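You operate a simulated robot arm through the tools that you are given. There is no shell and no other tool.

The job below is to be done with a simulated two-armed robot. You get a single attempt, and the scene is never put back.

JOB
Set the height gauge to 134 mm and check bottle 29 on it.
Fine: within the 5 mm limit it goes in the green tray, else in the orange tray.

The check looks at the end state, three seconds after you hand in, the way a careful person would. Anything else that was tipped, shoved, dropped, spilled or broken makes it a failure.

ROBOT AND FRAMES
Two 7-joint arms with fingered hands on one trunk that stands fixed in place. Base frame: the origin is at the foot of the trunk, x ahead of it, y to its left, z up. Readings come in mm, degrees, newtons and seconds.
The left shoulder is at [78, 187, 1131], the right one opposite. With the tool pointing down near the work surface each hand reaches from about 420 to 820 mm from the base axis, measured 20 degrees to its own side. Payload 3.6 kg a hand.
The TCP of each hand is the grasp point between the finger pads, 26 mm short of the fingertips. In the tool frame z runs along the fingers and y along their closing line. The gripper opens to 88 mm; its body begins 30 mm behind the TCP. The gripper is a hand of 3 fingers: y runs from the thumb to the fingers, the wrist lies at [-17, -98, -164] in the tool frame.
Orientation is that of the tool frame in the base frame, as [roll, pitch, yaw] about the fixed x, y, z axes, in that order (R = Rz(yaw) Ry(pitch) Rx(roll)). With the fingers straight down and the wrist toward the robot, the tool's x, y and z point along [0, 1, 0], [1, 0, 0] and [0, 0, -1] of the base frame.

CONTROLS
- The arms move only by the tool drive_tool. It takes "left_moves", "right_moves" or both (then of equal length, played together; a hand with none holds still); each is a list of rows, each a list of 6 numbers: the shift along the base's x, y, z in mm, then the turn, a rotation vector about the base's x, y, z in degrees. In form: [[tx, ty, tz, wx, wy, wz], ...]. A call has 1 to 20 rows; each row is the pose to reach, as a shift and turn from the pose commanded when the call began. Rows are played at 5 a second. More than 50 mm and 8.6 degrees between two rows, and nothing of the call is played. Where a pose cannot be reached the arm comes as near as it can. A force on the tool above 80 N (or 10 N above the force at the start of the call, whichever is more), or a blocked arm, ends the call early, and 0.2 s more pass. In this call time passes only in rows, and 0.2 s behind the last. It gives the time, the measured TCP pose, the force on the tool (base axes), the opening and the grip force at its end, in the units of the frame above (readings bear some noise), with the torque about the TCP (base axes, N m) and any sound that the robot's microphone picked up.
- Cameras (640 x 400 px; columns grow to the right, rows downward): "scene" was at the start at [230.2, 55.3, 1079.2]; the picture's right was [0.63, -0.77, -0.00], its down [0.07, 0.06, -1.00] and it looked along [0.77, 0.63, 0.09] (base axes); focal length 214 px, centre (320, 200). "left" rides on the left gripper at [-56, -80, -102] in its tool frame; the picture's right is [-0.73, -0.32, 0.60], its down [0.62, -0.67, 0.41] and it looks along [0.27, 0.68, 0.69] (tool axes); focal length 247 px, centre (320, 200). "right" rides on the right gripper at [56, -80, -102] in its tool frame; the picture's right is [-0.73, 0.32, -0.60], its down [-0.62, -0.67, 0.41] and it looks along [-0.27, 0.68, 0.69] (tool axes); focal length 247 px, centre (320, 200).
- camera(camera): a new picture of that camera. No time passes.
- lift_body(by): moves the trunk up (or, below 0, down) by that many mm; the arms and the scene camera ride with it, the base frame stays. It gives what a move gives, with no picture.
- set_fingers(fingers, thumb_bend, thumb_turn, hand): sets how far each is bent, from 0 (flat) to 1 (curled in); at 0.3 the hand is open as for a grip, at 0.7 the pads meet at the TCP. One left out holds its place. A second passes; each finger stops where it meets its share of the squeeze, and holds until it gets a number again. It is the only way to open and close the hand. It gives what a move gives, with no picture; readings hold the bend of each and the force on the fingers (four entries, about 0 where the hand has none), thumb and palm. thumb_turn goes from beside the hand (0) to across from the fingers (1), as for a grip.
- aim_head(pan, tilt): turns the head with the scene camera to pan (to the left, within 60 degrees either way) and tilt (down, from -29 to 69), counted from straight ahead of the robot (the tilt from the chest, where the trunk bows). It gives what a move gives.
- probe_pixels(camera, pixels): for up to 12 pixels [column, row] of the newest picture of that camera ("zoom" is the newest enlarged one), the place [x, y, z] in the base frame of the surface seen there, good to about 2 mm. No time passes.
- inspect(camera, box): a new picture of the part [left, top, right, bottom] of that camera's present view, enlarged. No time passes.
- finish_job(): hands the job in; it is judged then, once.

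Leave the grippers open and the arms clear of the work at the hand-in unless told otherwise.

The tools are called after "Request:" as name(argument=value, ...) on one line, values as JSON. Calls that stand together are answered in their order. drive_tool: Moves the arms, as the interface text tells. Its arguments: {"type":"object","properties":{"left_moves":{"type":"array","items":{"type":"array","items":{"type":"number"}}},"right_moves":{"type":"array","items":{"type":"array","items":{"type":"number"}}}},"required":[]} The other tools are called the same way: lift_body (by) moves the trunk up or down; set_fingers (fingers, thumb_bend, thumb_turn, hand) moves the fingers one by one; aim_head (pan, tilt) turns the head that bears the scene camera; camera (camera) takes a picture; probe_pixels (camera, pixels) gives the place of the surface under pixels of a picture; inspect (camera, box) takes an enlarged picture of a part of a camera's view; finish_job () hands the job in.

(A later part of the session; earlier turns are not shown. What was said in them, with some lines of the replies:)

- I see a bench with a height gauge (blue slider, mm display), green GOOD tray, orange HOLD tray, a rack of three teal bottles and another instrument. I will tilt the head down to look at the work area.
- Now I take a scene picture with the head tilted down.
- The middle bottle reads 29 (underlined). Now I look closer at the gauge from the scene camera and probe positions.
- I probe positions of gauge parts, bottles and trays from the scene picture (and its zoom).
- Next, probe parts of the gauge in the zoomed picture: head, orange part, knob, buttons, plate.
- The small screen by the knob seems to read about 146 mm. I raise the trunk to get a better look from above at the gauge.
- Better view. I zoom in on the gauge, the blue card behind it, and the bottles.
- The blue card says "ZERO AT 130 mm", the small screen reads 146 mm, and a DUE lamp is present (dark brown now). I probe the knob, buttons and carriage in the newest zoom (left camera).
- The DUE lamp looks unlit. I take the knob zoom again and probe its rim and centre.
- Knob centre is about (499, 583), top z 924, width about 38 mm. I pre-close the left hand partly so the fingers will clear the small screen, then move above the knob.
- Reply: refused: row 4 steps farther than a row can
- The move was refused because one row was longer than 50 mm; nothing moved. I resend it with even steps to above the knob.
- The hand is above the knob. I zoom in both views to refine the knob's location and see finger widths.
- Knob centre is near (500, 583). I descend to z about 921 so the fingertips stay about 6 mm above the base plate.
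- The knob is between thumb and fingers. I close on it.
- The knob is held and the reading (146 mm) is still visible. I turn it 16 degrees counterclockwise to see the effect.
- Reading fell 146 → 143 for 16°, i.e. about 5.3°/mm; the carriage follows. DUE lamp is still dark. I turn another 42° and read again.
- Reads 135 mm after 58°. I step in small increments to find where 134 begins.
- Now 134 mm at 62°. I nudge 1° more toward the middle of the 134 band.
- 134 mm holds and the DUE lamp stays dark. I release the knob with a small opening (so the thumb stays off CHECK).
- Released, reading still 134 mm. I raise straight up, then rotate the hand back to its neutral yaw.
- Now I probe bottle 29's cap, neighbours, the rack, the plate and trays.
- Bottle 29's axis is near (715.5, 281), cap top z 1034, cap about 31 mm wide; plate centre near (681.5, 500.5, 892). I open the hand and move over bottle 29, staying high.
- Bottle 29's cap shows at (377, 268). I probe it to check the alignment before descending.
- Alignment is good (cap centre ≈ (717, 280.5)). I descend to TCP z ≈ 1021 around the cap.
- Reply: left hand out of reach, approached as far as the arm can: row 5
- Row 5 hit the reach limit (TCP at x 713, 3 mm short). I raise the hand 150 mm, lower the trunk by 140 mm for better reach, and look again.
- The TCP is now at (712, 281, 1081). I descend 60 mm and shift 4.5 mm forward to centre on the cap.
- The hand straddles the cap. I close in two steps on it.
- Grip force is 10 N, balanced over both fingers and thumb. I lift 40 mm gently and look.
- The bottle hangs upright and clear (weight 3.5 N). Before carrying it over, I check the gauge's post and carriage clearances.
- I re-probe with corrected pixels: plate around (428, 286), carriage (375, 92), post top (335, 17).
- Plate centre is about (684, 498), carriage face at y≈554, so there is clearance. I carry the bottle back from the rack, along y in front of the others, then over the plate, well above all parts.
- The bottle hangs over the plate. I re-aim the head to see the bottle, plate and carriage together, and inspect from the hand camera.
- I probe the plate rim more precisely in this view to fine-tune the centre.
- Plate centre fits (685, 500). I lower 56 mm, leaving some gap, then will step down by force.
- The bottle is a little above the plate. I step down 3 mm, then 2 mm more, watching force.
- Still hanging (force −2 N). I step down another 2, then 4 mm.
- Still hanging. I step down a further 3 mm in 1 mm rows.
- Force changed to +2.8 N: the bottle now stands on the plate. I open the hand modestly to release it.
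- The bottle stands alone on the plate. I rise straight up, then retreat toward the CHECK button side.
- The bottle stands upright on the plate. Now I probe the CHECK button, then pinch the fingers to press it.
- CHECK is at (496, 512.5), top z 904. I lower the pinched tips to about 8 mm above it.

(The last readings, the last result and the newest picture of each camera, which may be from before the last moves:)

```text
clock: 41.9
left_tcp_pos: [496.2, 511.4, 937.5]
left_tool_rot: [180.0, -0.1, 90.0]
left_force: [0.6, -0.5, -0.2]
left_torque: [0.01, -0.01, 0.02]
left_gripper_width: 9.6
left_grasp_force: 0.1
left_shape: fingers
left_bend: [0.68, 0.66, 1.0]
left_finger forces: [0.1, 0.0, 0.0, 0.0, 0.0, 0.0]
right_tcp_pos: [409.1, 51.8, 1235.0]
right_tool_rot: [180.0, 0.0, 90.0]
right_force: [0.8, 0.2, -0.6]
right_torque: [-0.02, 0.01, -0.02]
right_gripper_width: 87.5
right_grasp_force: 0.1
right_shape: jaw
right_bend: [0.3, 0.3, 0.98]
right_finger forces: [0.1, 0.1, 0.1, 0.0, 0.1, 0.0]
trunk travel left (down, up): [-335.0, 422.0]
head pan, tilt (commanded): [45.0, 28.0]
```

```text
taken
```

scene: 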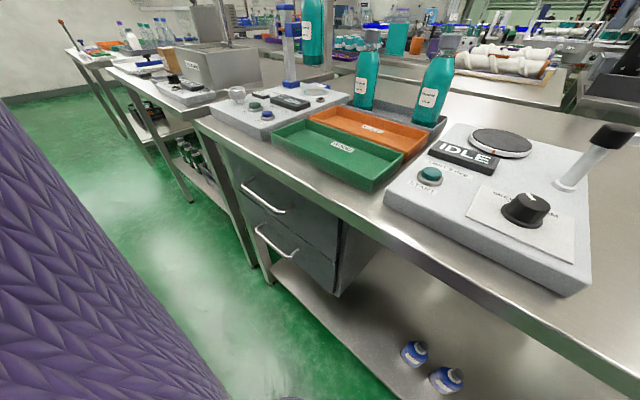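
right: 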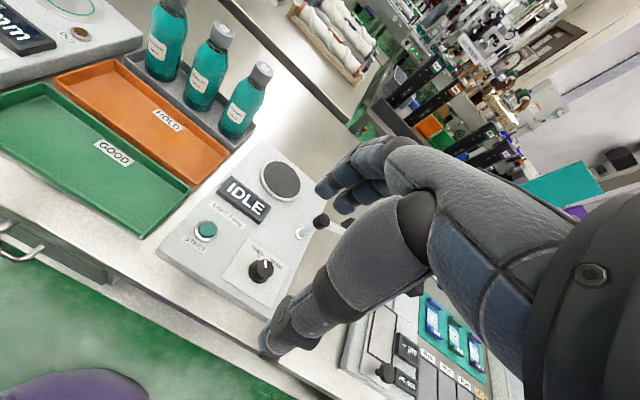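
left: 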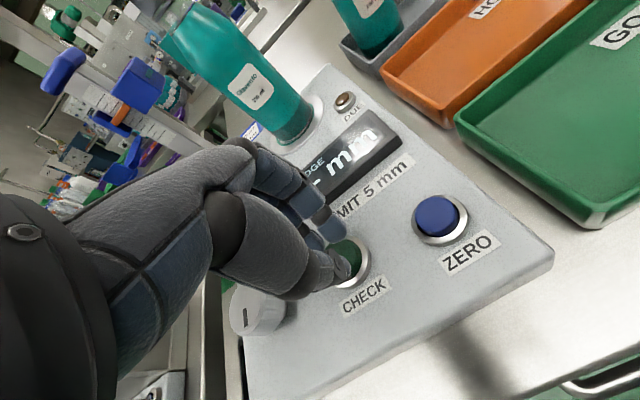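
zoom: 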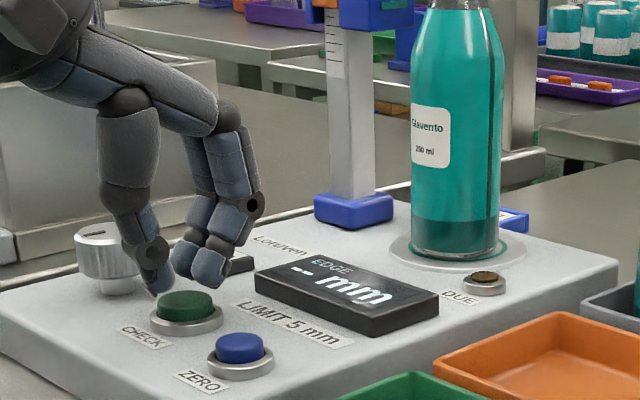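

Tips are just above CHECK. I press slowly: down to −11 mm in small rows, then check force and display.

Request:
drive_tool(left_moves=[[0, 0, -3, 0, 0, 0], [0, 0, -5, 0, 0, 0], [0, 0, -7, 0, 0, 0], [0, 0, -9, 0, 0, 0]])

Request:
inspect(camera="scene", box=[250, 110, 350, 190])

```text
clock: 42.9
left_tcp_pos: [495.8, 511.9, 930.0]
left_tool_rot: [179.9, 0.0, 90.0]
left_force: [-0.8, -0.3, 1.4]
left_torque: [-0.01, -0.02, 0.02]
left_gripper_width: 9.2
left_grasp_force: 0.7
left_shape: fingers
left_bend: [0.68, 0.66, 1.0]
left_finger forces: [0.7, 0.7, 0.1, 0.0, 0.1, 0.0]
right_tcp_pos: [409.5, 51.5, 1234.7]
right_tool_rot: [-180.0, -0.1, 89.9]
right_force: [0.3, 0.2, 0.3]
right_torque: [0.03, 0.0, 0.02]
right_gripper_width: 87.9
right_grasp_force: 0.0
right_shape: jaw
right_bend: [0.3, 0.3, 0.98]
right_finger forces: [0.1, 0.0, 0.0, 0.0, 0.1, 0.0]
trunk travel left (down, up): [-335.0, 422.0]
head pan, tilt (commanded): [45.0, 28.0]
```

```text
5.00 times, centred on (300, 150) of scene
```

zoom: 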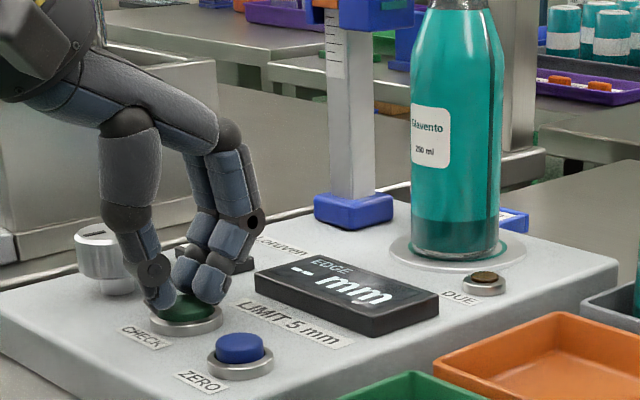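

Contact (1.4 N). I press a further 4 mm in 1 mm rows.

Request:
drive_tool(left_moves=[[0, 0, -1, 0, 0, 0], [0, 0, -2, 0, 0, 0], [0, 0, -3, 0, 0, 0], [0, 0, -4, 0, 0, 0]])

Request:
inspect(camera="scene", box=[250, 110, 350, 190])

```text
clock: 43.9
left_tcp_pos: [493.3, 511.8, 926.7]
left_tool_rot: [179.9, 0.1, 90.0]
left_force: [2.0, 1.6, 7.6]
left_torque: [0.02, -0.11, -0.04]
left_gripper_width: 9.3
left_grasp_force: 3.9
left_shape: fingers
left_bend: [0.68, 0.66, 1.0]
left_finger forces: [3.8, 3.4, 0.0, 0.0, 0.1, 0.0]
right_tcp_pos: [409.2, 50.6, 1235.7]
right_tool_rot: [180.0, 0.0, 90.0]
right_force: [-0.1, 0.7, -0.2]
right_torque: [-0.02, -0.01, -0.01]
right_gripper_width: 87.6
right_grasp_force: 0.1
right_shape: jaw
right_bend: [0.3, 0.3, 0.98]
right_finger forces: [0.0, 0.0, 0.0, 0.0, 0.1, 0.0]
trunk travel left (down, up): [-335.0, 422.0]
head pan, tilt (commanded): [45.0, 28.0]
heard: click
```

```text
5.00 times, centred on (300, 150) of scene
```

zoom: 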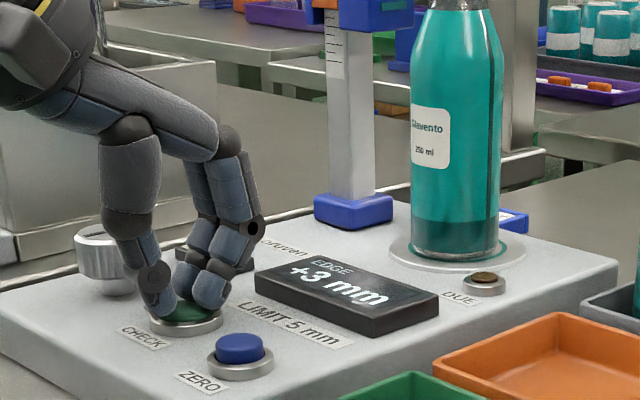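

A click was heard and the display now shows "+3 mm". I zoom on the display and lamp, then lift off the button.

Request:
inspect(camera="scene", box=[298, 155, 354, 182])

Request:
drive_tool(left_moves=[[0, 0, 5, 0, 0, 0], [0, 0, 20, 0, 0, 0], [0, 0, 50, 0, 0, 0], [0, 0, 90, 0, 0, 0], [0, 0, 130, 0, 0, 0]])

Request:
inspect(camera="scene", box=[250, 110, 370, 200])

Request:
camera(camera="left")

```text
11.43 times, centred on (326, 168) of scene
```

zoom: 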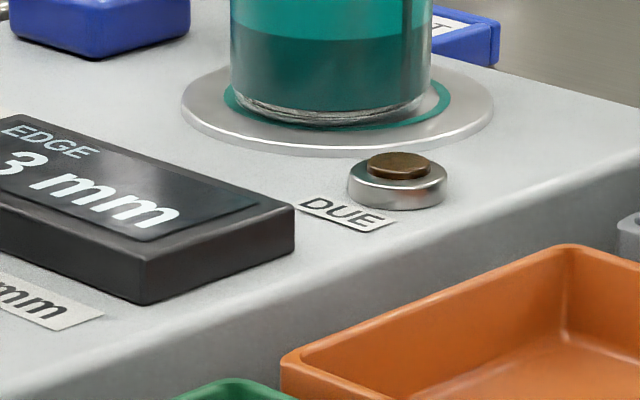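

```text
clock: 45.0
left_tcp_pos: [495.7, 510.4, 1056.1]
left_tool_rot: [-179.9, 0.0, 90.1]
left_force: [0.4, 0.6, -0.8]
left_torque: [-0.04, 0.0, -0.03]
left_gripper_width: 9.2
left_grasp_force: 0.1
left_shape: fingers
left_bend: [0.68, 0.66, 1.0]
left_finger forces: [0.0, 0.1, 0.0, 0.0, 0.0, 0.1]
right_tcp_pos: [409.3, 50.3, 1235.7]
right_tool_rot: [-179.9, 0.0, 90.0]
right_force: [0.0, -0.2, -0.2]
right_torque: [0.01, -0.02, -0.02]
right_gripper_width: 87.8
right_grasp_force: 0.0
right_shape: jaw
right_bend: [0.3, 0.3, 0.98]
right_finger forces: [0.0, 0.0, 0.0, 0.0, 0.1, 0.0]
trunk travel left (down, up): [-335.0, 422.0]
head pan, tilt (commanded): [45.0, 28.0]
```

```text
4.44 times, centred on (310, 155) of scene
```

zoom: 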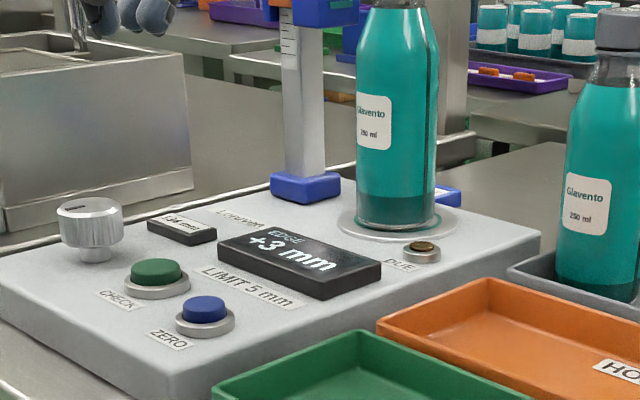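

```text
taken
```

left: 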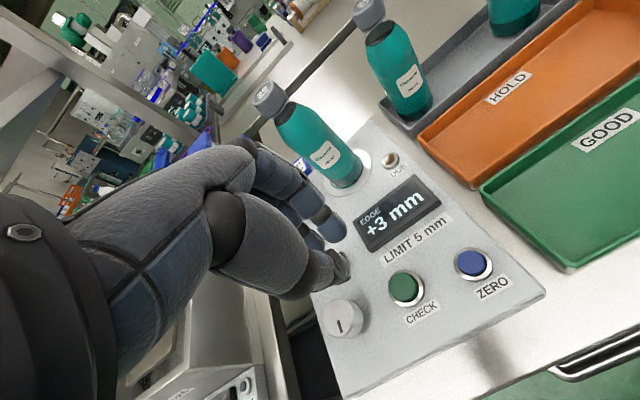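

Reading is +3 mm, within the 5 mm limit; DUE lamp still dark. As an independent sanity check on the gauge, I look at the bottle's fill edge next to the carriage.

Request:
inspect(camera="scene", box=[295, 85, 355, 135])

Request:
camera(camera="scene")

```text
8.00 times, centred on (325, 110) of scene
```

zoom: 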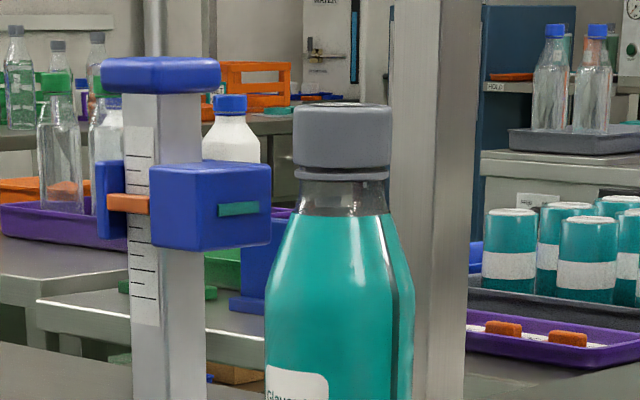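

```text
taken
```

scene: 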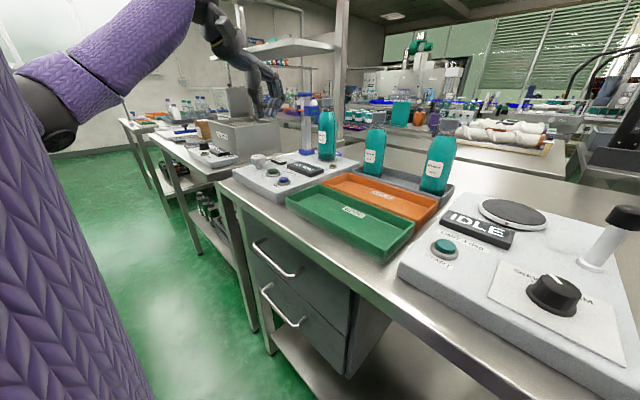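

I probe z of the liquid edge (340, 216), the carriage window (238, 209), the cap bottom (340, 172) and the orange pointer.

Request:
probe_pixels(camera="zoom", pixels=[[340, 218], [340, 207], [320, 210], [340, 172], [340, 110], [238, 209], [128, 204], [190, 209], [340, 190], [300, 216]])

```text
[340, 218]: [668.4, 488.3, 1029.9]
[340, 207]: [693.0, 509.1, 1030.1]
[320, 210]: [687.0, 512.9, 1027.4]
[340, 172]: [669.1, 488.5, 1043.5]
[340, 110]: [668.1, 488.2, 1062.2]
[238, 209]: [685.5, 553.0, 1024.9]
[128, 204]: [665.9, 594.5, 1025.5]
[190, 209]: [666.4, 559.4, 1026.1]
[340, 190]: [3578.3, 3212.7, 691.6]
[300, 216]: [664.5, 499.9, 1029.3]
```

The fill edge sits at z≈1030, i.e. about 137 mm above the plate (892), which agrees with 134 + 3 mm. So bottle 29 is within the limit → green tray. I probe its cap in the left view to re-grip it.

Request:
inspect(camera="left", box=[230, 60, 390, 200])

Request:
probe_pixels(camera="left", pixels=[[263, 92], [258, 98], [272, 92], [264, 86], [268, 104], [342, 178], [362, 160], [320, 130], [300, 150], [505, 185], [570, 150], [590, 200]])

```text
2.86 times, centred on (310, 130) of left
```

zoom: 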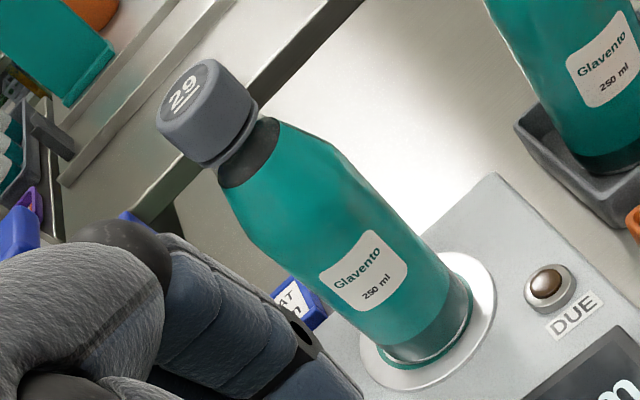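

```text
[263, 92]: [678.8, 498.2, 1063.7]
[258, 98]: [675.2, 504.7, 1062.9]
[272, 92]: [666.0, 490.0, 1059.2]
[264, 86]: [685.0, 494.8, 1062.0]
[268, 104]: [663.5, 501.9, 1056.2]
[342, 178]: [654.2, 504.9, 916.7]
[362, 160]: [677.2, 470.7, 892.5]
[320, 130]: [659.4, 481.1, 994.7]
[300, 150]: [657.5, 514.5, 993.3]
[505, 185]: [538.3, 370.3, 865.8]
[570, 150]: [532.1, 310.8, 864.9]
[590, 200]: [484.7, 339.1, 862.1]
```

Cap centre on the plate is about (680.5, 498.5). I open the hand, rise, go over the bottle and stop above it.

Request:
set_fingers(hand="left", fingers=0.38, thumb_bend=0.38)

Request:
drive_tool(left_moves=[[0, 0, 45, 0, 0, 0], [0, 0, 85, 0, 0, 0], [30, -3, 105, 0, 0, 0], [70, -6, 105, 0, 0, 0], [115, -9, 105, 0, 0, 0], [155, -11, 105, 0, 0, 0], [184.5, -13, 105, 0, 0, 0], [185.5, -13, 75, 0, 0, 0]])

Request:
camera(camera="left")

Request:
inspect(camera="scene", box=[260, 30, 400, 170])

```text
clock: 46.0
left_tcp_pos: [495.2, 512.1, 1055.1]
left_tool_rot: [180.0, 0.0, 90.0]
left_force: [-0.5, -0.7, -0.6]
left_torque: [0.02, 0.01, -0.02]
left_gripper_width: 70.7
left_grasp_force: 0.1
left_shape: fingers
left_bend: [0.38, 0.38, 0.99]
left_finger forces: [0.0, 0.0, 0.0, 0.1, 0.1, 0.0]
right_tcp_pos: [409.3, 51.8, 1235.9]
right_tool_rot: [-179.9, 0.1, 90.0]
right_force: [0.2, 0.9, 0.1]
right_torque: [0.0, 0.02, 0.0]
right_gripper_width: 88.1
right_grasp_force: 0.0
right_shape: jaw
right_bend: [0.3, 0.3, 0.98]
right_finger forces: [0.0, 0.0, 0.0, 0.0, 0.1, 0.1]
trunk travel left (down, up): [-335.0, 422.0]
head pan, tilt (commanded): [45.0, 28.0]
```

```text
clock: 47.9
left_tcp_pos: [682.7, 499.9, 1130.2]
left_tool_rot: [180.0, 0.0, 90.0]
left_force: [-0.1, 0.1, 0.8]
left_torque: [-0.01, 0.01, 0.01]
left_gripper_width: 71.0
left_grasp_force: 0.1
left_shape: fingers
left_bend: [0.38, 0.38, 0.99]
left_finger forces: [0.1, 0.0, 0.0, 0.0, 0.0, 0.0]
right_tcp_pos: [409.8, 54.1, 1234.9]
right_tool_rot: [-179.8, 0.1, 90.0]
right_force: [-0.3, 0.8, 0.0]
right_torque: [-0.01, -0.04, 0.01]
right_gripper_width: 87.7
right_grasp_force: 0.0
right_shape: jaw
right_bend: [0.3, 0.3, 0.98]
right_finger forces: [0.1, 0.0, 0.0, 0.0, 0.0, 0.1]
trunk travel left (down, up): [-335.0, 422.0]
head pan, tilt (commanded): [45.0, 28.0]
```

```text
taken
```

left: 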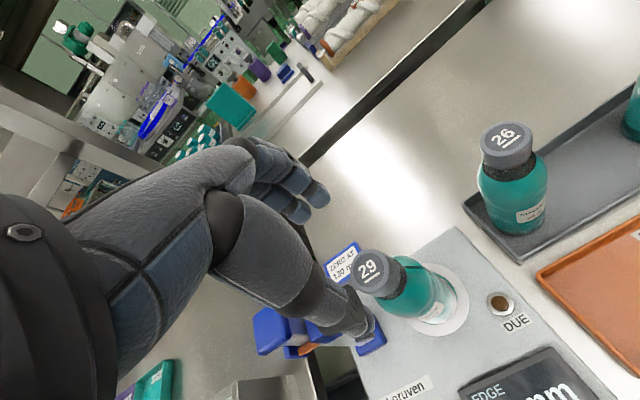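

```text
2.86 times, centred on (330, 100) of scene
```

zoom: 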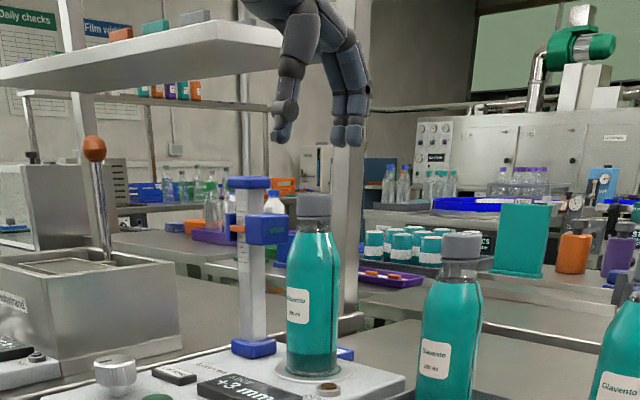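

I check the cap's centre in this close view (around (368, 268)).

Request:
probe_pixels(camera="left", pixels=[[369, 268], [357, 264], [381, 262], [370, 253], [362, 285], [378, 280], [432, 285], [418, 310]])

Request:
inspect(camera="left", box=[300, 220, 460, 340])

```text
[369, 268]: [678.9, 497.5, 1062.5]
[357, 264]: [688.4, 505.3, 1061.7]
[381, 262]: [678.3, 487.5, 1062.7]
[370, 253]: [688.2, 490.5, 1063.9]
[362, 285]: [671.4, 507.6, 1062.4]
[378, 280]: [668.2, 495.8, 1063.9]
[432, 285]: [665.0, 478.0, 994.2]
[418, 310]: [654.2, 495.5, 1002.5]
```

```text
3.33 times, centred on (380, 280) of left
```

zoom: 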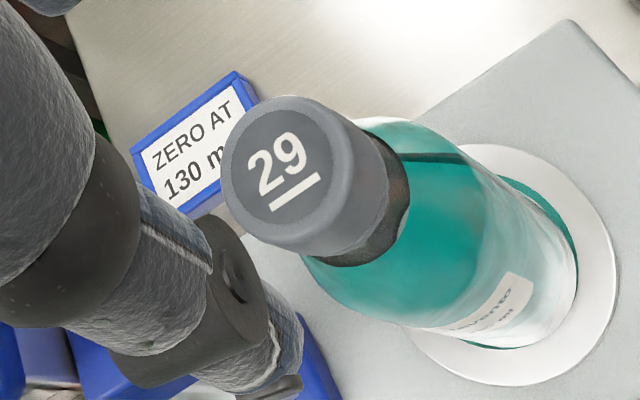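

Cap centre ≈ (680.5, 498). I descend 80 mm with a small correction.

Request:
drive_tool(left_moves=[[-2, -1.5, -20, 0, 0, 0], [-2, -1.5, -45, 0, 0, 0], [-2, -1.5, -65, 0, 0, 0], [-2, -1.5, -78, 0, 0, 0]])

Request:
inspect(camera="scene", box=[280, 70, 370, 150])

Request:
camera(camera="left")

```text
clock: 48.9
left_tcp_pos: [679.7, 496.1, 1052.0]
left_tool_rot: [-180.0, 0.0, 89.9]
left_force: [0.0, 0.8, -0.2]
left_torque: [0.01, -0.03, 0.0]
left_gripper_width: 70.7
left_grasp_force: 0.1
left_shape: fingers
left_bend: [0.38, 0.38, 0.99]
left_finger forces: [0.0, 0.1, 0.0, 0.1, 0.1, 0.0]
right_tcp_pos: [410.1, 52.2, 1235.4]
right_tool_rot: [-179.9, 0.0, 90.0]
right_force: [0.9, -0.5, -0.1]
right_torque: [0.01, -0.03, 0.0]
right_gripper_width: 87.6
right_grasp_force: 0.0
right_shape: jaw
right_bend: [0.3, 0.3, 0.98]
right_finger forces: [0.0, 0.0, 0.0, 0.0, 0.0, 0.1]
trunk travel left (down, up): [-335.0, 422.0]
head pan, tilt (commanded): [45.0, 28.0]
```

```text
5.00 times, centred on (325, 110) of scene
```

zoom: 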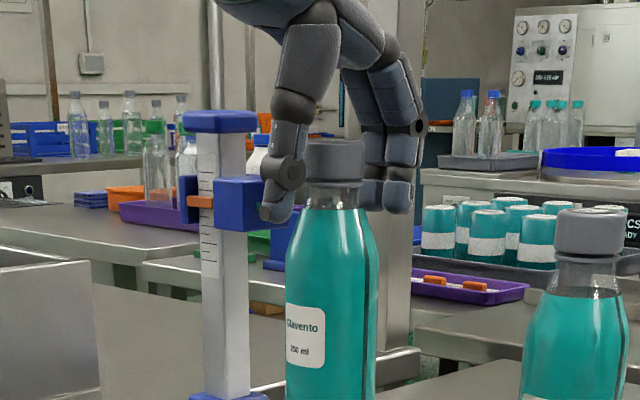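

```text
taken
```

left: 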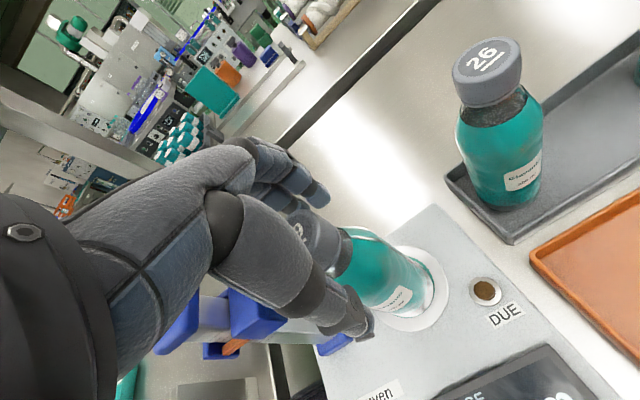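

The hand straddles the cap without touching. I close in two steps.

Request:
set_fingers(hand="left", fingers=0.54, thumb_bend=0.54)

Request:
set_fingers(hand="left", fingers=0.68, thumb_bend=0.68)

Request:
inspect(camera="scene", box=[280, 70, 370, 170])

```text
clock: 49.9
left_tcp_pos: [679.0, 496.7, 1050.9]
left_tool_rot: [179.9, 0.0, 90.0]
left_force: [0.5, -0.1, -0.2]
left_torque: [0.0, 0.0, -0.04]
left_gripper_width: 36.6
left_grasp_force: 0.0
left_shape: fingers
left_bend: [0.54, 0.54, 1.0]
left_finger forces: [0.0, 0.0, 0.1, 0.0, 0.0, 0.1]
right_tcp_pos: [409.4, 52.6, 1234.5]
right_tool_rot: [179.9, 0.0, 90.0]
right_force: [0.3, 0.0, 0.3]
right_torque: [-0.01, 0.04, 0.01]
right_gripper_width: 87.6
right_grasp_force: 0.0
right_shape: jaw
right_bend: [0.3, 0.3, 0.98]
right_finger forces: [0.0, 0.1, 0.0, 0.1, 0.0, 0.1]
trunk travel left (down, up): [-335.0, 422.0]
head pan, tilt (commanded): [45.0, 28.0]
```

```text
clock: 50.9
left_tcp_pos: [678.9, 497.8, 1051.6]
left_tool_rot: [-180.0, 0.0, 90.0]
left_force: [0.6, -0.4, 1.3]
left_torque: [0.0, -0.1, -0.01]
left_gripper_width: 27.2
left_grasp_force: 10.7
left_shape: fingers
left_bend: [0.61, 0.58, 1.0]
left_finger forces: [2.0, 8.5, 0.0, 0.0, 10.0, 0.0]
right_tcp_pos: [408.7, 52.1, 1235.9]
right_tool_rot: [-180.0, 0.0, 89.9]
right_force: [0.4, 0.3, 0.1]
right_torque: [0.0, -0.06, 0.03]
right_gripper_width: 87.7
right_grasp_force: 0.0
right_shape: jaw
right_bend: [0.3, 0.3, 0.98]
right_finger forces: [0.1, 0.0, 0.0, 0.0, 0.1, 0.1]
trunk travel left (down, up): [-335.0, 422.0]
head pan, tilt (commanded): [45.0, 28.0]
```

```text
4.00 times, centred on (325, 120) of scene
```

zoom: 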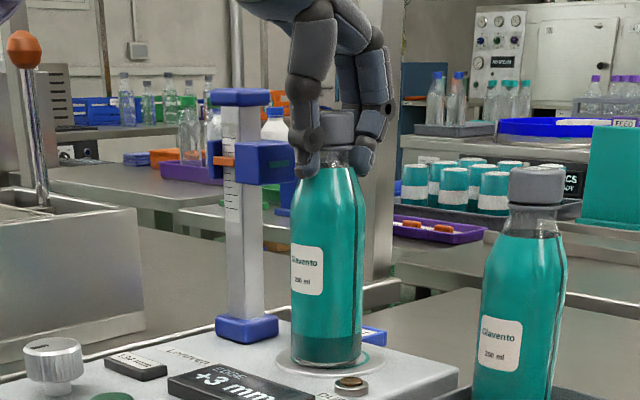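

Gripped at 10.7 N. I lift slowly by 60 mm and check the hang.

Request:
drive_tool(left_moves=[[0, 0, 5, 0, 0, 0], [0, 0, 12, 0, 0, 0], [0, 0, 22, 0, 0, 0], [0, 0, 35, 0, 0, 0], [0, 0, 50, 0, 0, 0], [0, 0, 62, 0, 0, 0]])

Request:
inspect(camera="scene", box=[260, 50, 380, 190])

Request:
camera(camera="left")

```text
clock: 52.2
left_tcp_pos: [679.3, 496.3, 1114.9]
left_tool_rot: [-179.9, 0.0, 90.0]
left_force: [0.6, -0.6, -2.9]
left_torque: [-0.01, -0.03, 0.02]
left_gripper_width: 27.4
left_grasp_force: 9.0
left_shape: fingers
left_bend: [0.61, 0.58, 1.0]
left_finger forces: [1.5, 6.9, 0.0, 0.0, 9.5, 0.0]
right_tcp_pos: [409.0, 52.5, 1234.9]
right_tool_rot: [-180.0, -0.1, 90.0]
right_force: [-0.2, -1.4, -0.1]
right_torque: [0.0, 0.01, 0.01]
right_gripper_width: 87.8
right_grasp_force: 0.0
right_shape: jaw
right_bend: [0.3, 0.3, 0.98]
right_finger forces: [0.0, 0.0, 0.0, 0.0, 0.0, 0.0]
trunk travel left (down, up): [-335.0, 422.0]
head pan, tilt (commanded): [45.0, 28.0]
```

```text
2.86 times, centred on (320, 120) of scene
```

zoom: 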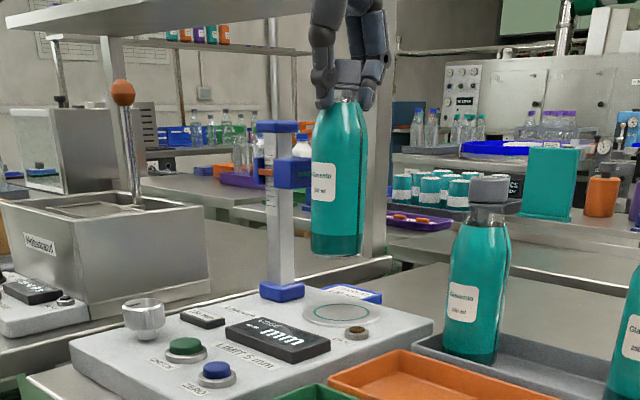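

```text
taken
```

left: 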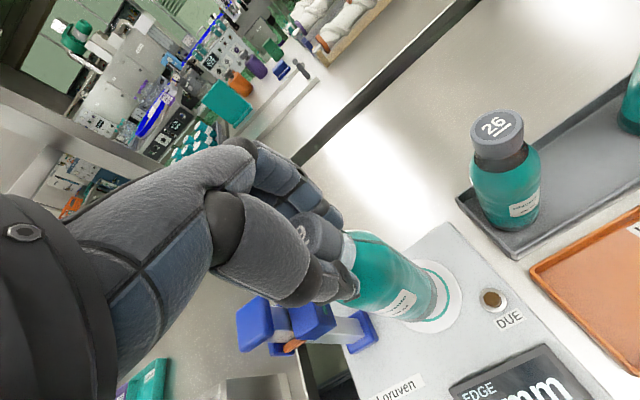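

Held upright. Before moving to the green tray I map the tray's rims and floor.

Request:
aim_head(pan=30, tilt=35)

Request:
camera(camera="scene")

```text
clock: 53.0
left_tcp_pos: [680.3, 496.5, 1114.7]
left_tool_rot: [180.0, 0.1, 89.9]
left_force: [-0.5, 0.2, -2.1]
left_torque: [0.03, 0.02, 0.01]
left_gripper_width: 27.3
left_grasp_force: 9.0
left_shape: fingers
left_bend: [0.61, 0.58, 1.0]
left_finger forces: [1.6, 6.9, 0.0, 0.0, 9.5, 0.1]
right_tcp_pos: [410.1, 51.6, 1235.7]
right_tool_rot: [-180.0, -0.1, 90.0]
right_force: [-0.2, 0.1, -0.7]
right_torque: [0.01, -0.03, -0.01]
right_gripper_width: 87.7
right_grasp_force: 0.2
right_shape: jaw
right_bend: [0.3, 0.3, 0.98]
right_finger forces: [0.0, 0.0, 0.0, 0.1, 0.0, 0.0]
trunk travel left (down, up): [-335.0, 422.0]
head pan, tilt (commanded): [30.0, 35.0]
```

```text
taken
```

scene: 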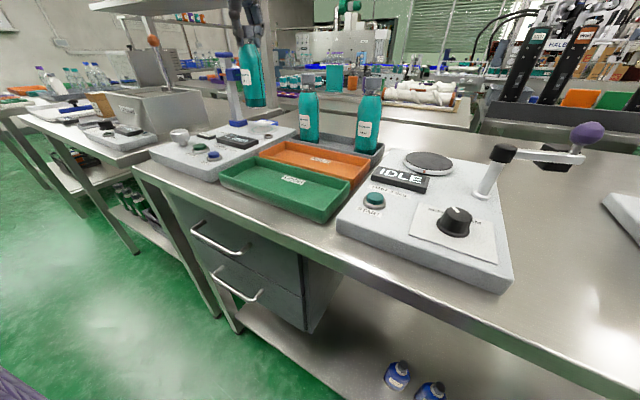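

I zoom on the green tray and probe rims and floor.

Request:
inspect(camera="scene", box=[215, 135, 375, 235])

Request:
probe_pixels(camera="zoom", pixels=[[165, 95], [30, 180], [410, 330], [530, 212], [300, 150], [210, 235], [230, 165], [310, 180], [180, 145], [440, 230], [400, 250], [345, 160]])

```text
4.00 times, centred on (295, 185) of scene
```

zoom: 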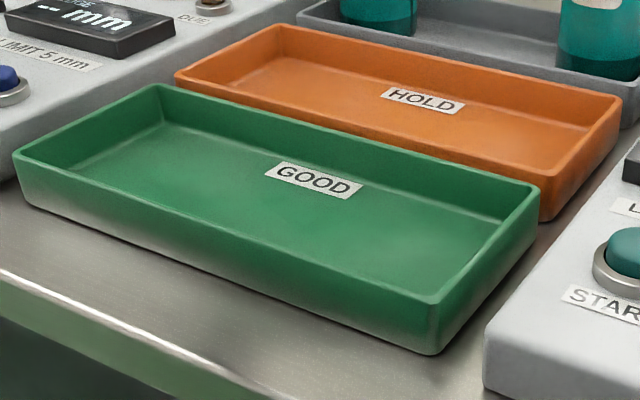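

```text
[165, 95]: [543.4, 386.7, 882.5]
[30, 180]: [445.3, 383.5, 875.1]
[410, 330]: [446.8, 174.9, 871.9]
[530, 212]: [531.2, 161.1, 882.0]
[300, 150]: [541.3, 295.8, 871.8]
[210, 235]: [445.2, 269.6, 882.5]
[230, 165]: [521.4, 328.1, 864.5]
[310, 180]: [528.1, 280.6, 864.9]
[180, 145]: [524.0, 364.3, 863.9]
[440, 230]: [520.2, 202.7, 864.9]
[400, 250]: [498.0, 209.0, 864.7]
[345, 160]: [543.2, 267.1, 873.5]
```

Green tray interior: x 451–540, y 168–380, floor z≈864.5. I carry the bottle diagonally to (496, 320), keeping its base around z 955, then lower to about 12 mm above the floor.

Request:
drive_tool(left_moves=[[-12, -12, 3, 0, 0, 0], [-35, -34, 5, 0, 0, 0], [-60, -58, 5, 0, 0, 0], [-85, -82, 5, 0, 0, 0], [-110, -106, 5, 0, 0, 0], [-135, -130, 5, 0, 0, 0], [-160, -154, 5, 0, 0, 0], [-178, -171, 5, 0, 0, 0], [-184, -177, 0, 0, 0, 0], [-184, -177, -25, 0, 0, 0], [-184, -177, -50, 0, 0, 0], [-184, -177, -70, 0, 0, 0], [-184, -177, -80, 0, 0, 0]])

Request:
camera(camera="scene")

Request:
inspect(camera="scene", box=[215, 85, 375, 235])

Request:
camera(camera="left")

```text
clock: 55.8
left_tcp_pos: [494.7, 320.7, 1033.2]
left_tool_rot: [-179.9, 0.0, 90.0]
left_force: [-0.4, 0.5, -2.9]
left_torque: [0.01, -0.06, 0.03]
left_gripper_width: 26.4
left_grasp_force: 8.7
left_shape: fingers
left_bend: [0.62, 0.59, 1.0]
left_finger forces: [2.3, 6.9, 0.0, 0.0, 9.2, 0.0]
right_tcp_pos: [409.1, 52.3, 1234.9]
right_tool_rot: [-180.0, 0.0, 90.0]
right_force: [0.6, 0.7, 0.0]
right_torque: [-0.01, 0.0, -0.03]
right_gripper_width: 87.6
right_grasp_force: 0.2
right_shape: jaw
right_bend: [0.3, 0.3, 0.98]
right_finger forces: [0.0, 0.1, 0.0, 0.1, 0.0, 0.2]
trunk travel left (down, up): [-335.0, 422.0]
head pan, tilt (commanded): [30.0, 35.0]
```

```text
taken
```

scene: 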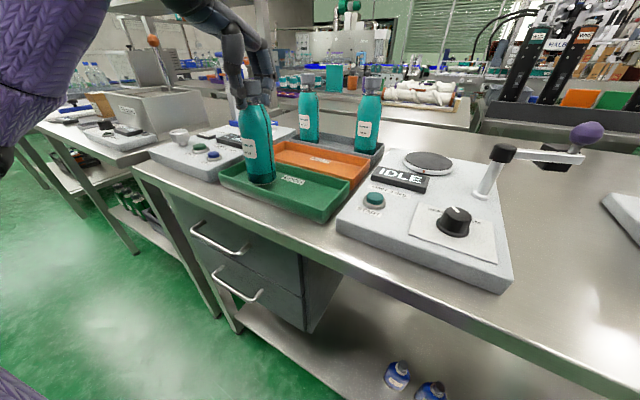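

```text
2.67 times, centred on (295, 160) of scene
```

zoom: 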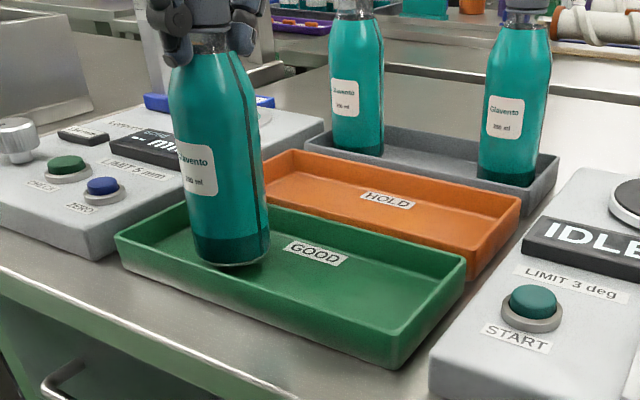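

```text
taken
```

left: 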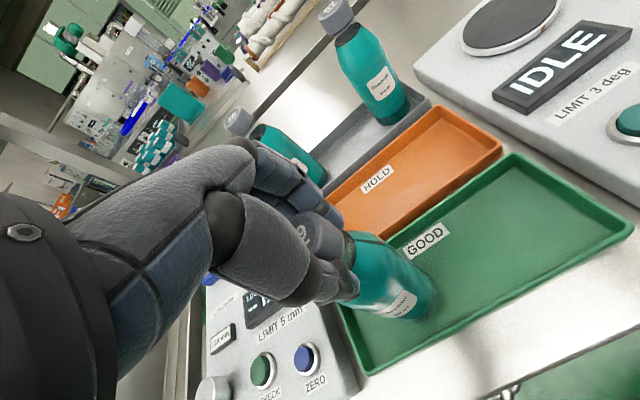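

The bottle is inside the tray outline, about 10 mm above the floor. I step down gently watching force.

Request:
drive_tool(left_moves=[[0, 0, -3, 0, 0, 0], [0, 0, -6, 0, 0, 0], [0, 0, -8, 0, 0, 0]])

Request:
drive_tool(left_moves=[[0, 0, -1, 0, 0, 0], [0, 0, -2, 0, 0, 0]])

```text
clock: 56.6
left_tcp_pos: [495.2, 319.2, 1025.8]
left_tool_rot: [-180.0, 0.0, 90.0]
left_force: [-0.5, -0.1, -2.3]
left_torque: [0.01, 0.0, 0.04]
left_gripper_width: 26.7
left_grasp_force: 9.6
left_shape: fingers
left_bend: [0.62, 0.59, 1.0]
left_finger forces: [2.3, 6.7, 0.0, 0.1, 9.0, 0.1]
right_tcp_pos: [409.9, 51.0, 1235.3]
right_tool_rot: [-180.0, 0.1, 90.0]
right_force: [0.8, 0.8, 0.5]
right_torque: [0.0, -0.03, 0.0]
right_gripper_width: 87.6
right_grasp_force: 0.1
right_shape: jaw
right_bend: [0.3, 0.3, 0.98]
right_finger forces: [0.1, 0.0, 0.0, 0.0, 0.0, 0.1]
trunk travel left (down, up): [-335.0, 422.0]
head pan, tilt (commanded): [30.0, 35.0]
```

```text
clock: 57.2
left_tcp_pos: [493.6, 320.3, 1025.2]
left_tool_rot: [179.9, 0.0, 90.0]
left_force: [-0.7, 1.4, 2.8]
left_torque: [0.02, -0.01, -0.01]
left_gripper_width: 26.2
left_grasp_force: 10.3
left_shape: fingers
left_bend: [0.62, 0.59, 1.0]
left_finger forces: [2.3, 7.4, 0.0, 0.0, 10.5, 0.0]
right_tcp_pos: [409.6, 52.3, 1235.0]
right_tool_rot: [180.0, 0.0, 90.0]
right_force: [0.6, 0.6, -1.0]
right_torque: [0.02, 0.02, -0.01]
right_gripper_width: 87.6
right_grasp_force: 0.1
right_shape: jaw
right_bend: [0.3, 0.3, 0.98]
right_finger forces: [0.0, 0.0, 0.1, 0.1, 0.0, 0.0]
trunk travel left (down, up): [-335.0, 422.0]
head pan, tilt (commanded): [30.0, 35.0]
```

Force turned to +2.8 N: the bottle is on the tray floor. I look, then release.

Request:
inspect(camera="scene", box=[215, 85, 375, 235])

Request:
set_fingers(hand="left", fingers=0.48, thumb_bend=0.48)

Request:
inspect(camera="scene", box=[215, 65, 345, 215])

```text
2.67 times, centred on (295, 160) of scene
```

zoom: 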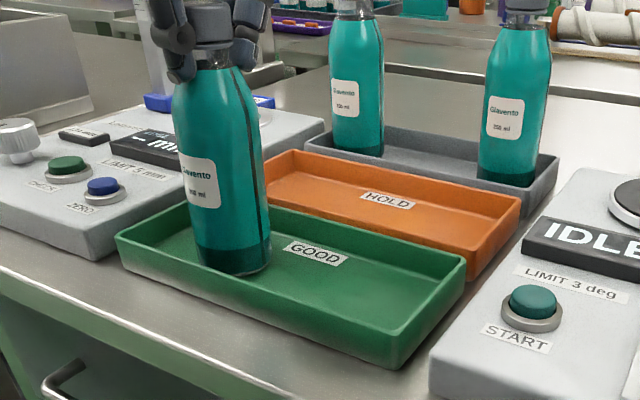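

```text
clock: 58.2
left_tcp_pos: [493.9, 320.8, 1024.6]
left_tool_rot: [180.0, 0.1, 89.9]
left_force: [-0.3, -0.4, -0.4]
left_torque: [-0.04, -0.03, 0.02]
left_gripper_width: 49.0
left_grasp_force: 0.0
left_shape: fingers
left_bend: [0.48, 0.48, 1.0]
left_finger forces: [0.0, 0.0, 0.0, 0.1, 0.0, 0.0]
right_tcp_pos: [409.2, 51.6, 1235.0]
right_tool_rot: [179.9, 0.0, 89.9]
right_force: [-0.6, 0.1, 0.3]
right_torque: [-0.02, -0.01, -0.01]
right_gripper_width: 87.5
right_grasp_force: 0.1
right_shape: jaw
right_bend: [0.3, 0.3, 0.98]
right_finger forces: [0.0, 0.0, 0.0, 0.1, 0.0, 0.1]
trunk travel left (down, up): [-335.0, 422.0]
head pan, tilt (commanded): [30.0, 35.0]
```

```text
2.67 times, centred on (280, 140) of scene
```

zoom: 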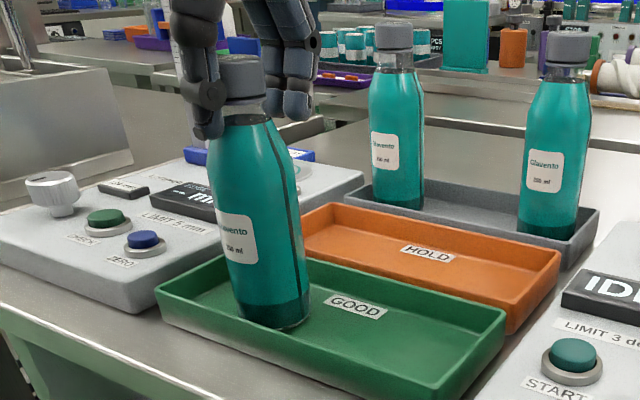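

The bottle is released and standing in the green tray. I rise straight up and then back away.

Request:
drive_tool(left_moves=[[0, 0, 8, 0, 0, 0], [0, 0, 20, 0, 0, 0], [0, 0, 40, 0, 0, 0], [0, 0, 75, 0, 0, 0], [0, 0, 115, 0, 0, 0], [0, 0, 155, 0, 0, 0], [-30, 30, 185, 0, 0, 0], [-60, 65, 200, 0, 0, 0], [-85, 100, 210, 0, 0, 0]])

Request:
set_fingers(hand="left", fingers=0.3, thumb_bend=0.3)

Request:
aim_head(pan=38, tilt=32)

Request:
camera(camera="scene")

Request:
inspect(camera="scene", box=[200, 60, 440, 240])

Request:
camera(camera="left")

```text
refused: row 7 steps farther than a row can; nothing moved
```

```text
clock: 59.2
left_tcp_pos: [494.9, 320.5, 1023.7]
left_tool_rot: [180.0, 0.1, 90.0]
left_force: [0.4, 0.1, 0.0]
left_torque: [0.0, -0.02, -0.03]
left_gripper_width: 88.1
left_grasp_force: 0.1
left_shape: fingers
left_bend: [0.3, 0.3, 0.98]
left_finger forces: [0.0, 0.0, 0.0, 0.1, 0.1, 0.0]
right_tcp_pos: [409.5, 51.8, 1235.2]
right_tool_rot: [180.0, 0.0, 90.0]
right_force: [-0.6, 0.0, -0.1]
right_torque: [0.01, -0.01, -0.03]
right_gripper_width: 87.7
right_grasp_force: 0.0
right_shape: jaw
right_bend: [0.3, 0.3, 0.98]
right_finger forces: [0.0, 0.0, 0.1, 0.1, 0.0, 0.0]
trunk travel left (down, up): [-335.0, 422.0]
head pan, tilt (commanded): [30.0, 35.0]
```

```text
clock: 59.9
left_tcp_pos: [494.6, 320.5, 1024.4]
left_tool_rot: [-180.0, 0.0, 90.0]
left_force: [0.2, -0.4, -0.2]
left_torque: [-0.01, 0.01, 0.01]
left_gripper_width: 87.8
left_grasp_force: 0.1
left_shape: fingers
left_bend: [0.3, 0.3, 0.98]
left_finger forces: [0.1, 0.0, 0.0, 0.0, 0.1, 0.0]
right_tcp_pos: [409.1, 51.9, 1235.0]
right_tool_rot: [-180.0, 0.0, 90.0]
right_force: [-0.8, 0.8, 0.0]
right_torque: [0.0, 0.04, -0.01]
right_gripper_width: 87.7
right_grasp_force: 0.1
right_shape: jaw
right_bend: [0.3, 0.3, 0.98]
right_finger forces: [0.0, 0.1, 0.0, 0.1, 0.0, 0.0]
trunk travel left (down, up): [-335.0, 422.0]
head pan, tilt (commanded): [38.0, 32.0]
```

```text
taken
```

scene: 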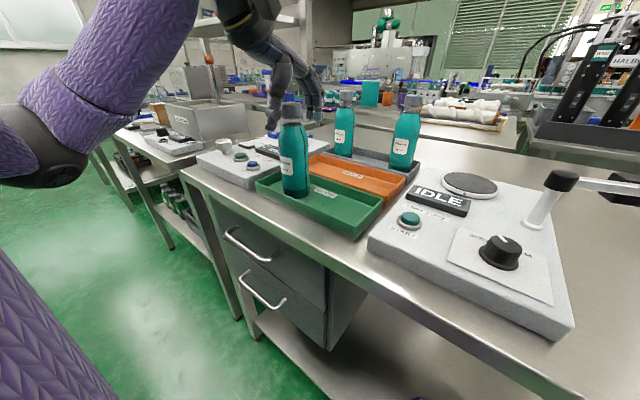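

```text
2.22 times, centred on (320, 150) of scene
```

zoom: 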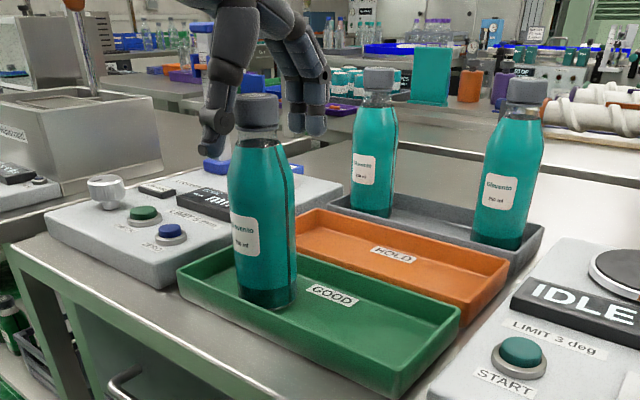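

```text
taken
```

left: 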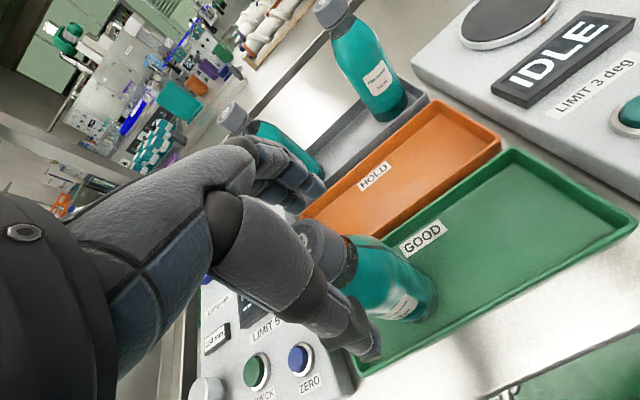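

The rise was refused (a row too long), so only the hand opened wider; the bottle stands undisturbed. I resend the rise with shorter rows.

Request:
drive_tool(left_moves=[[0, 0, 10, 0, 0, 0], [0, 0, 30, 0, 0, 0], [0, 0, 60, 0, 0, 0], [0, 0, 100, 0, 0, 0], [0, 0, 140, 0, 0, 0], [0, 0, 175, 0, 0, 0], [-20, 25, 195, 0, 0, 0], [-45, 55, 205, 0, 0, 0], [-70, 85, 210, 0, 0, 0], [-90, 110, 210, 0, 0, 0]])

Request:
camera(camera="scene")

Request:
inspect(camera="scene", box=[180, 60, 440, 240])

Request:
camera(camera="left")

```text
clock: 62.1
left_tcp_pos: [404.9, 430.2, 1235.7]
left_tool_rot: [180.0, 0.1, 89.9]
left_force: [-0.1, 0.1, -0.2]
left_torque: [-0.02, 0.01, -0.02]
left_gripper_width: 88.3
left_grasp_force: 0.1
left_shape: fingers
left_bend: [0.3, 0.3, 0.98]
left_finger forces: [0.0, 0.0, 0.0, 0.0, 0.1, 0.1]
right_tcp_pos: [409.1, 51.8, 1236.5]
right_tool_rot: [-180.0, 0.1, 89.9]
right_force: [0.1, 0.3, 0.9]
right_torque: [0.02, 0.01, 0.01]
right_gripper_width: 87.5
right_grasp_force: 0.0
right_shape: jaw
right_bend: [0.3, 0.3, 0.98]
right_finger forces: [0.0, 0.0, 0.1, 0.1, 0.1, 0.0]
trunk travel left (down, up): [-335.0, 422.0]
head pan, tilt (commanded): [38.0, 32.0]
```

```text
taken
```

scene: 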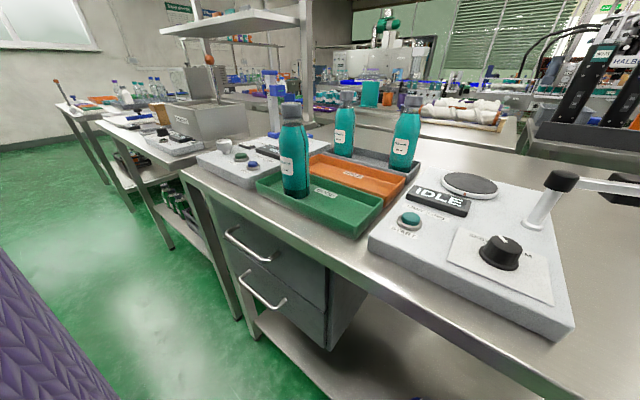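

```text
2.22 times, centred on (310, 150) of scene
```

zoom: 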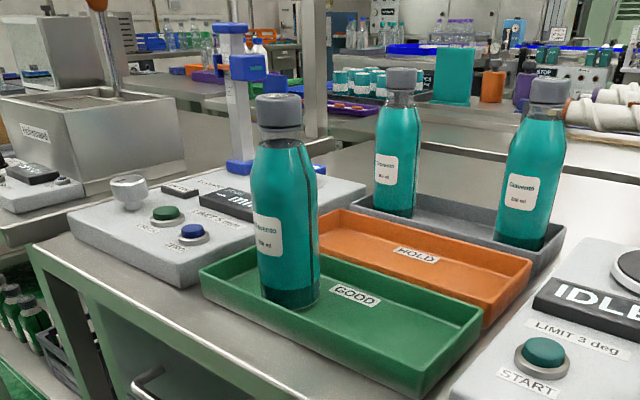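

```text
taken
```

left: 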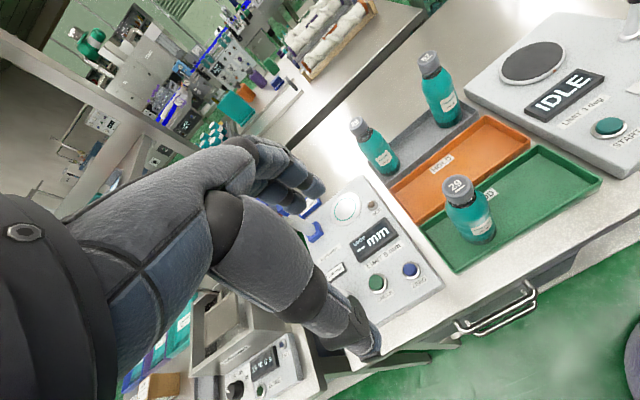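

Bottle 29 stands in the green tray; others untouched. I confirm the gauge still reads 134 mm and the lamp.

Request:
inspect(camera="left", box=[310, 180, 450, 300])

Request:
inspect(camera="scene", box=[210, 125, 280, 175])

Request:
inspect(camera="left", box=[420, 140, 540, 260])

```text
3.33 times, centred on (380, 240) of left
```

zoom: 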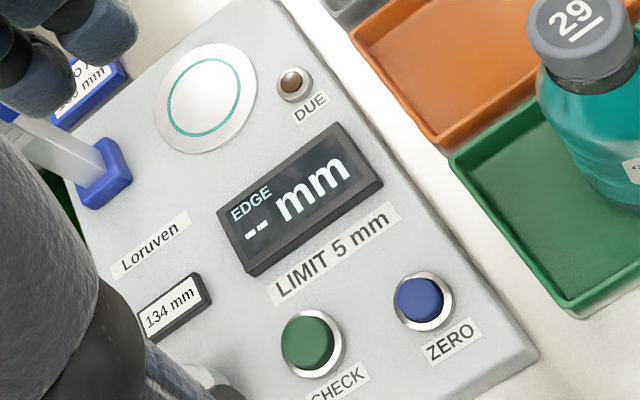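

```text
8.00 times, centred on (245, 150) of scene
```

zoom: 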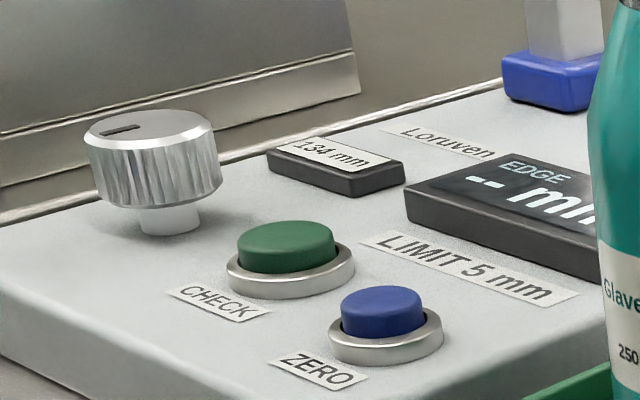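

```text
3.33 times, centred on (480, 200) of left
```

zoom: 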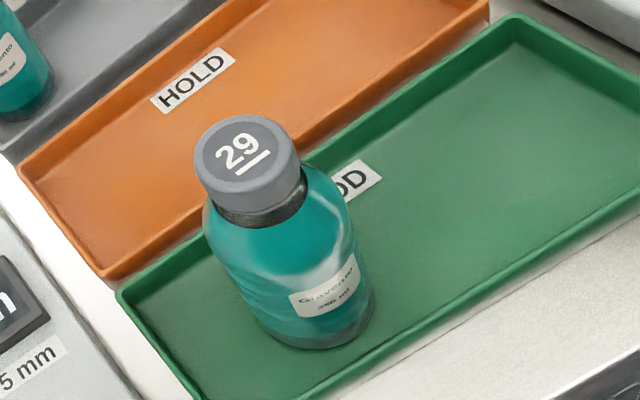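

The gauge still reads 134 mm and the DUE lamp is dark. The check gave +3 mm, so bottle 29 stands upright in the green tray. The other two bottles are untouched in the rack, and both hands are open and clear of the work. I hand in the job.

Request:
finish_job()

```text
The job is handed in.
```

The height gauge is set to 134 mm. Bottle 29 read +3 mm on it, within the 5 mm limit, so I put it in the green tray and handed the job in.

- **Reading:** I also measured the fill edge from the camera at about 137 mm above the plate. That agrees with 134 plus 3 mm.
- **Zeroing:** A card beside the gauge says "ZERO AT 130 mm". The DUE lamp stayed dark throughout, so I took no zero to be due and did not press ZERO.
- **End state:** Bottle 29 stands upright in the green tray, and bottles 26 and 57 are still in the rack. The gauge still read 134 mm at hand-in, and both hands were open and clear of the work.
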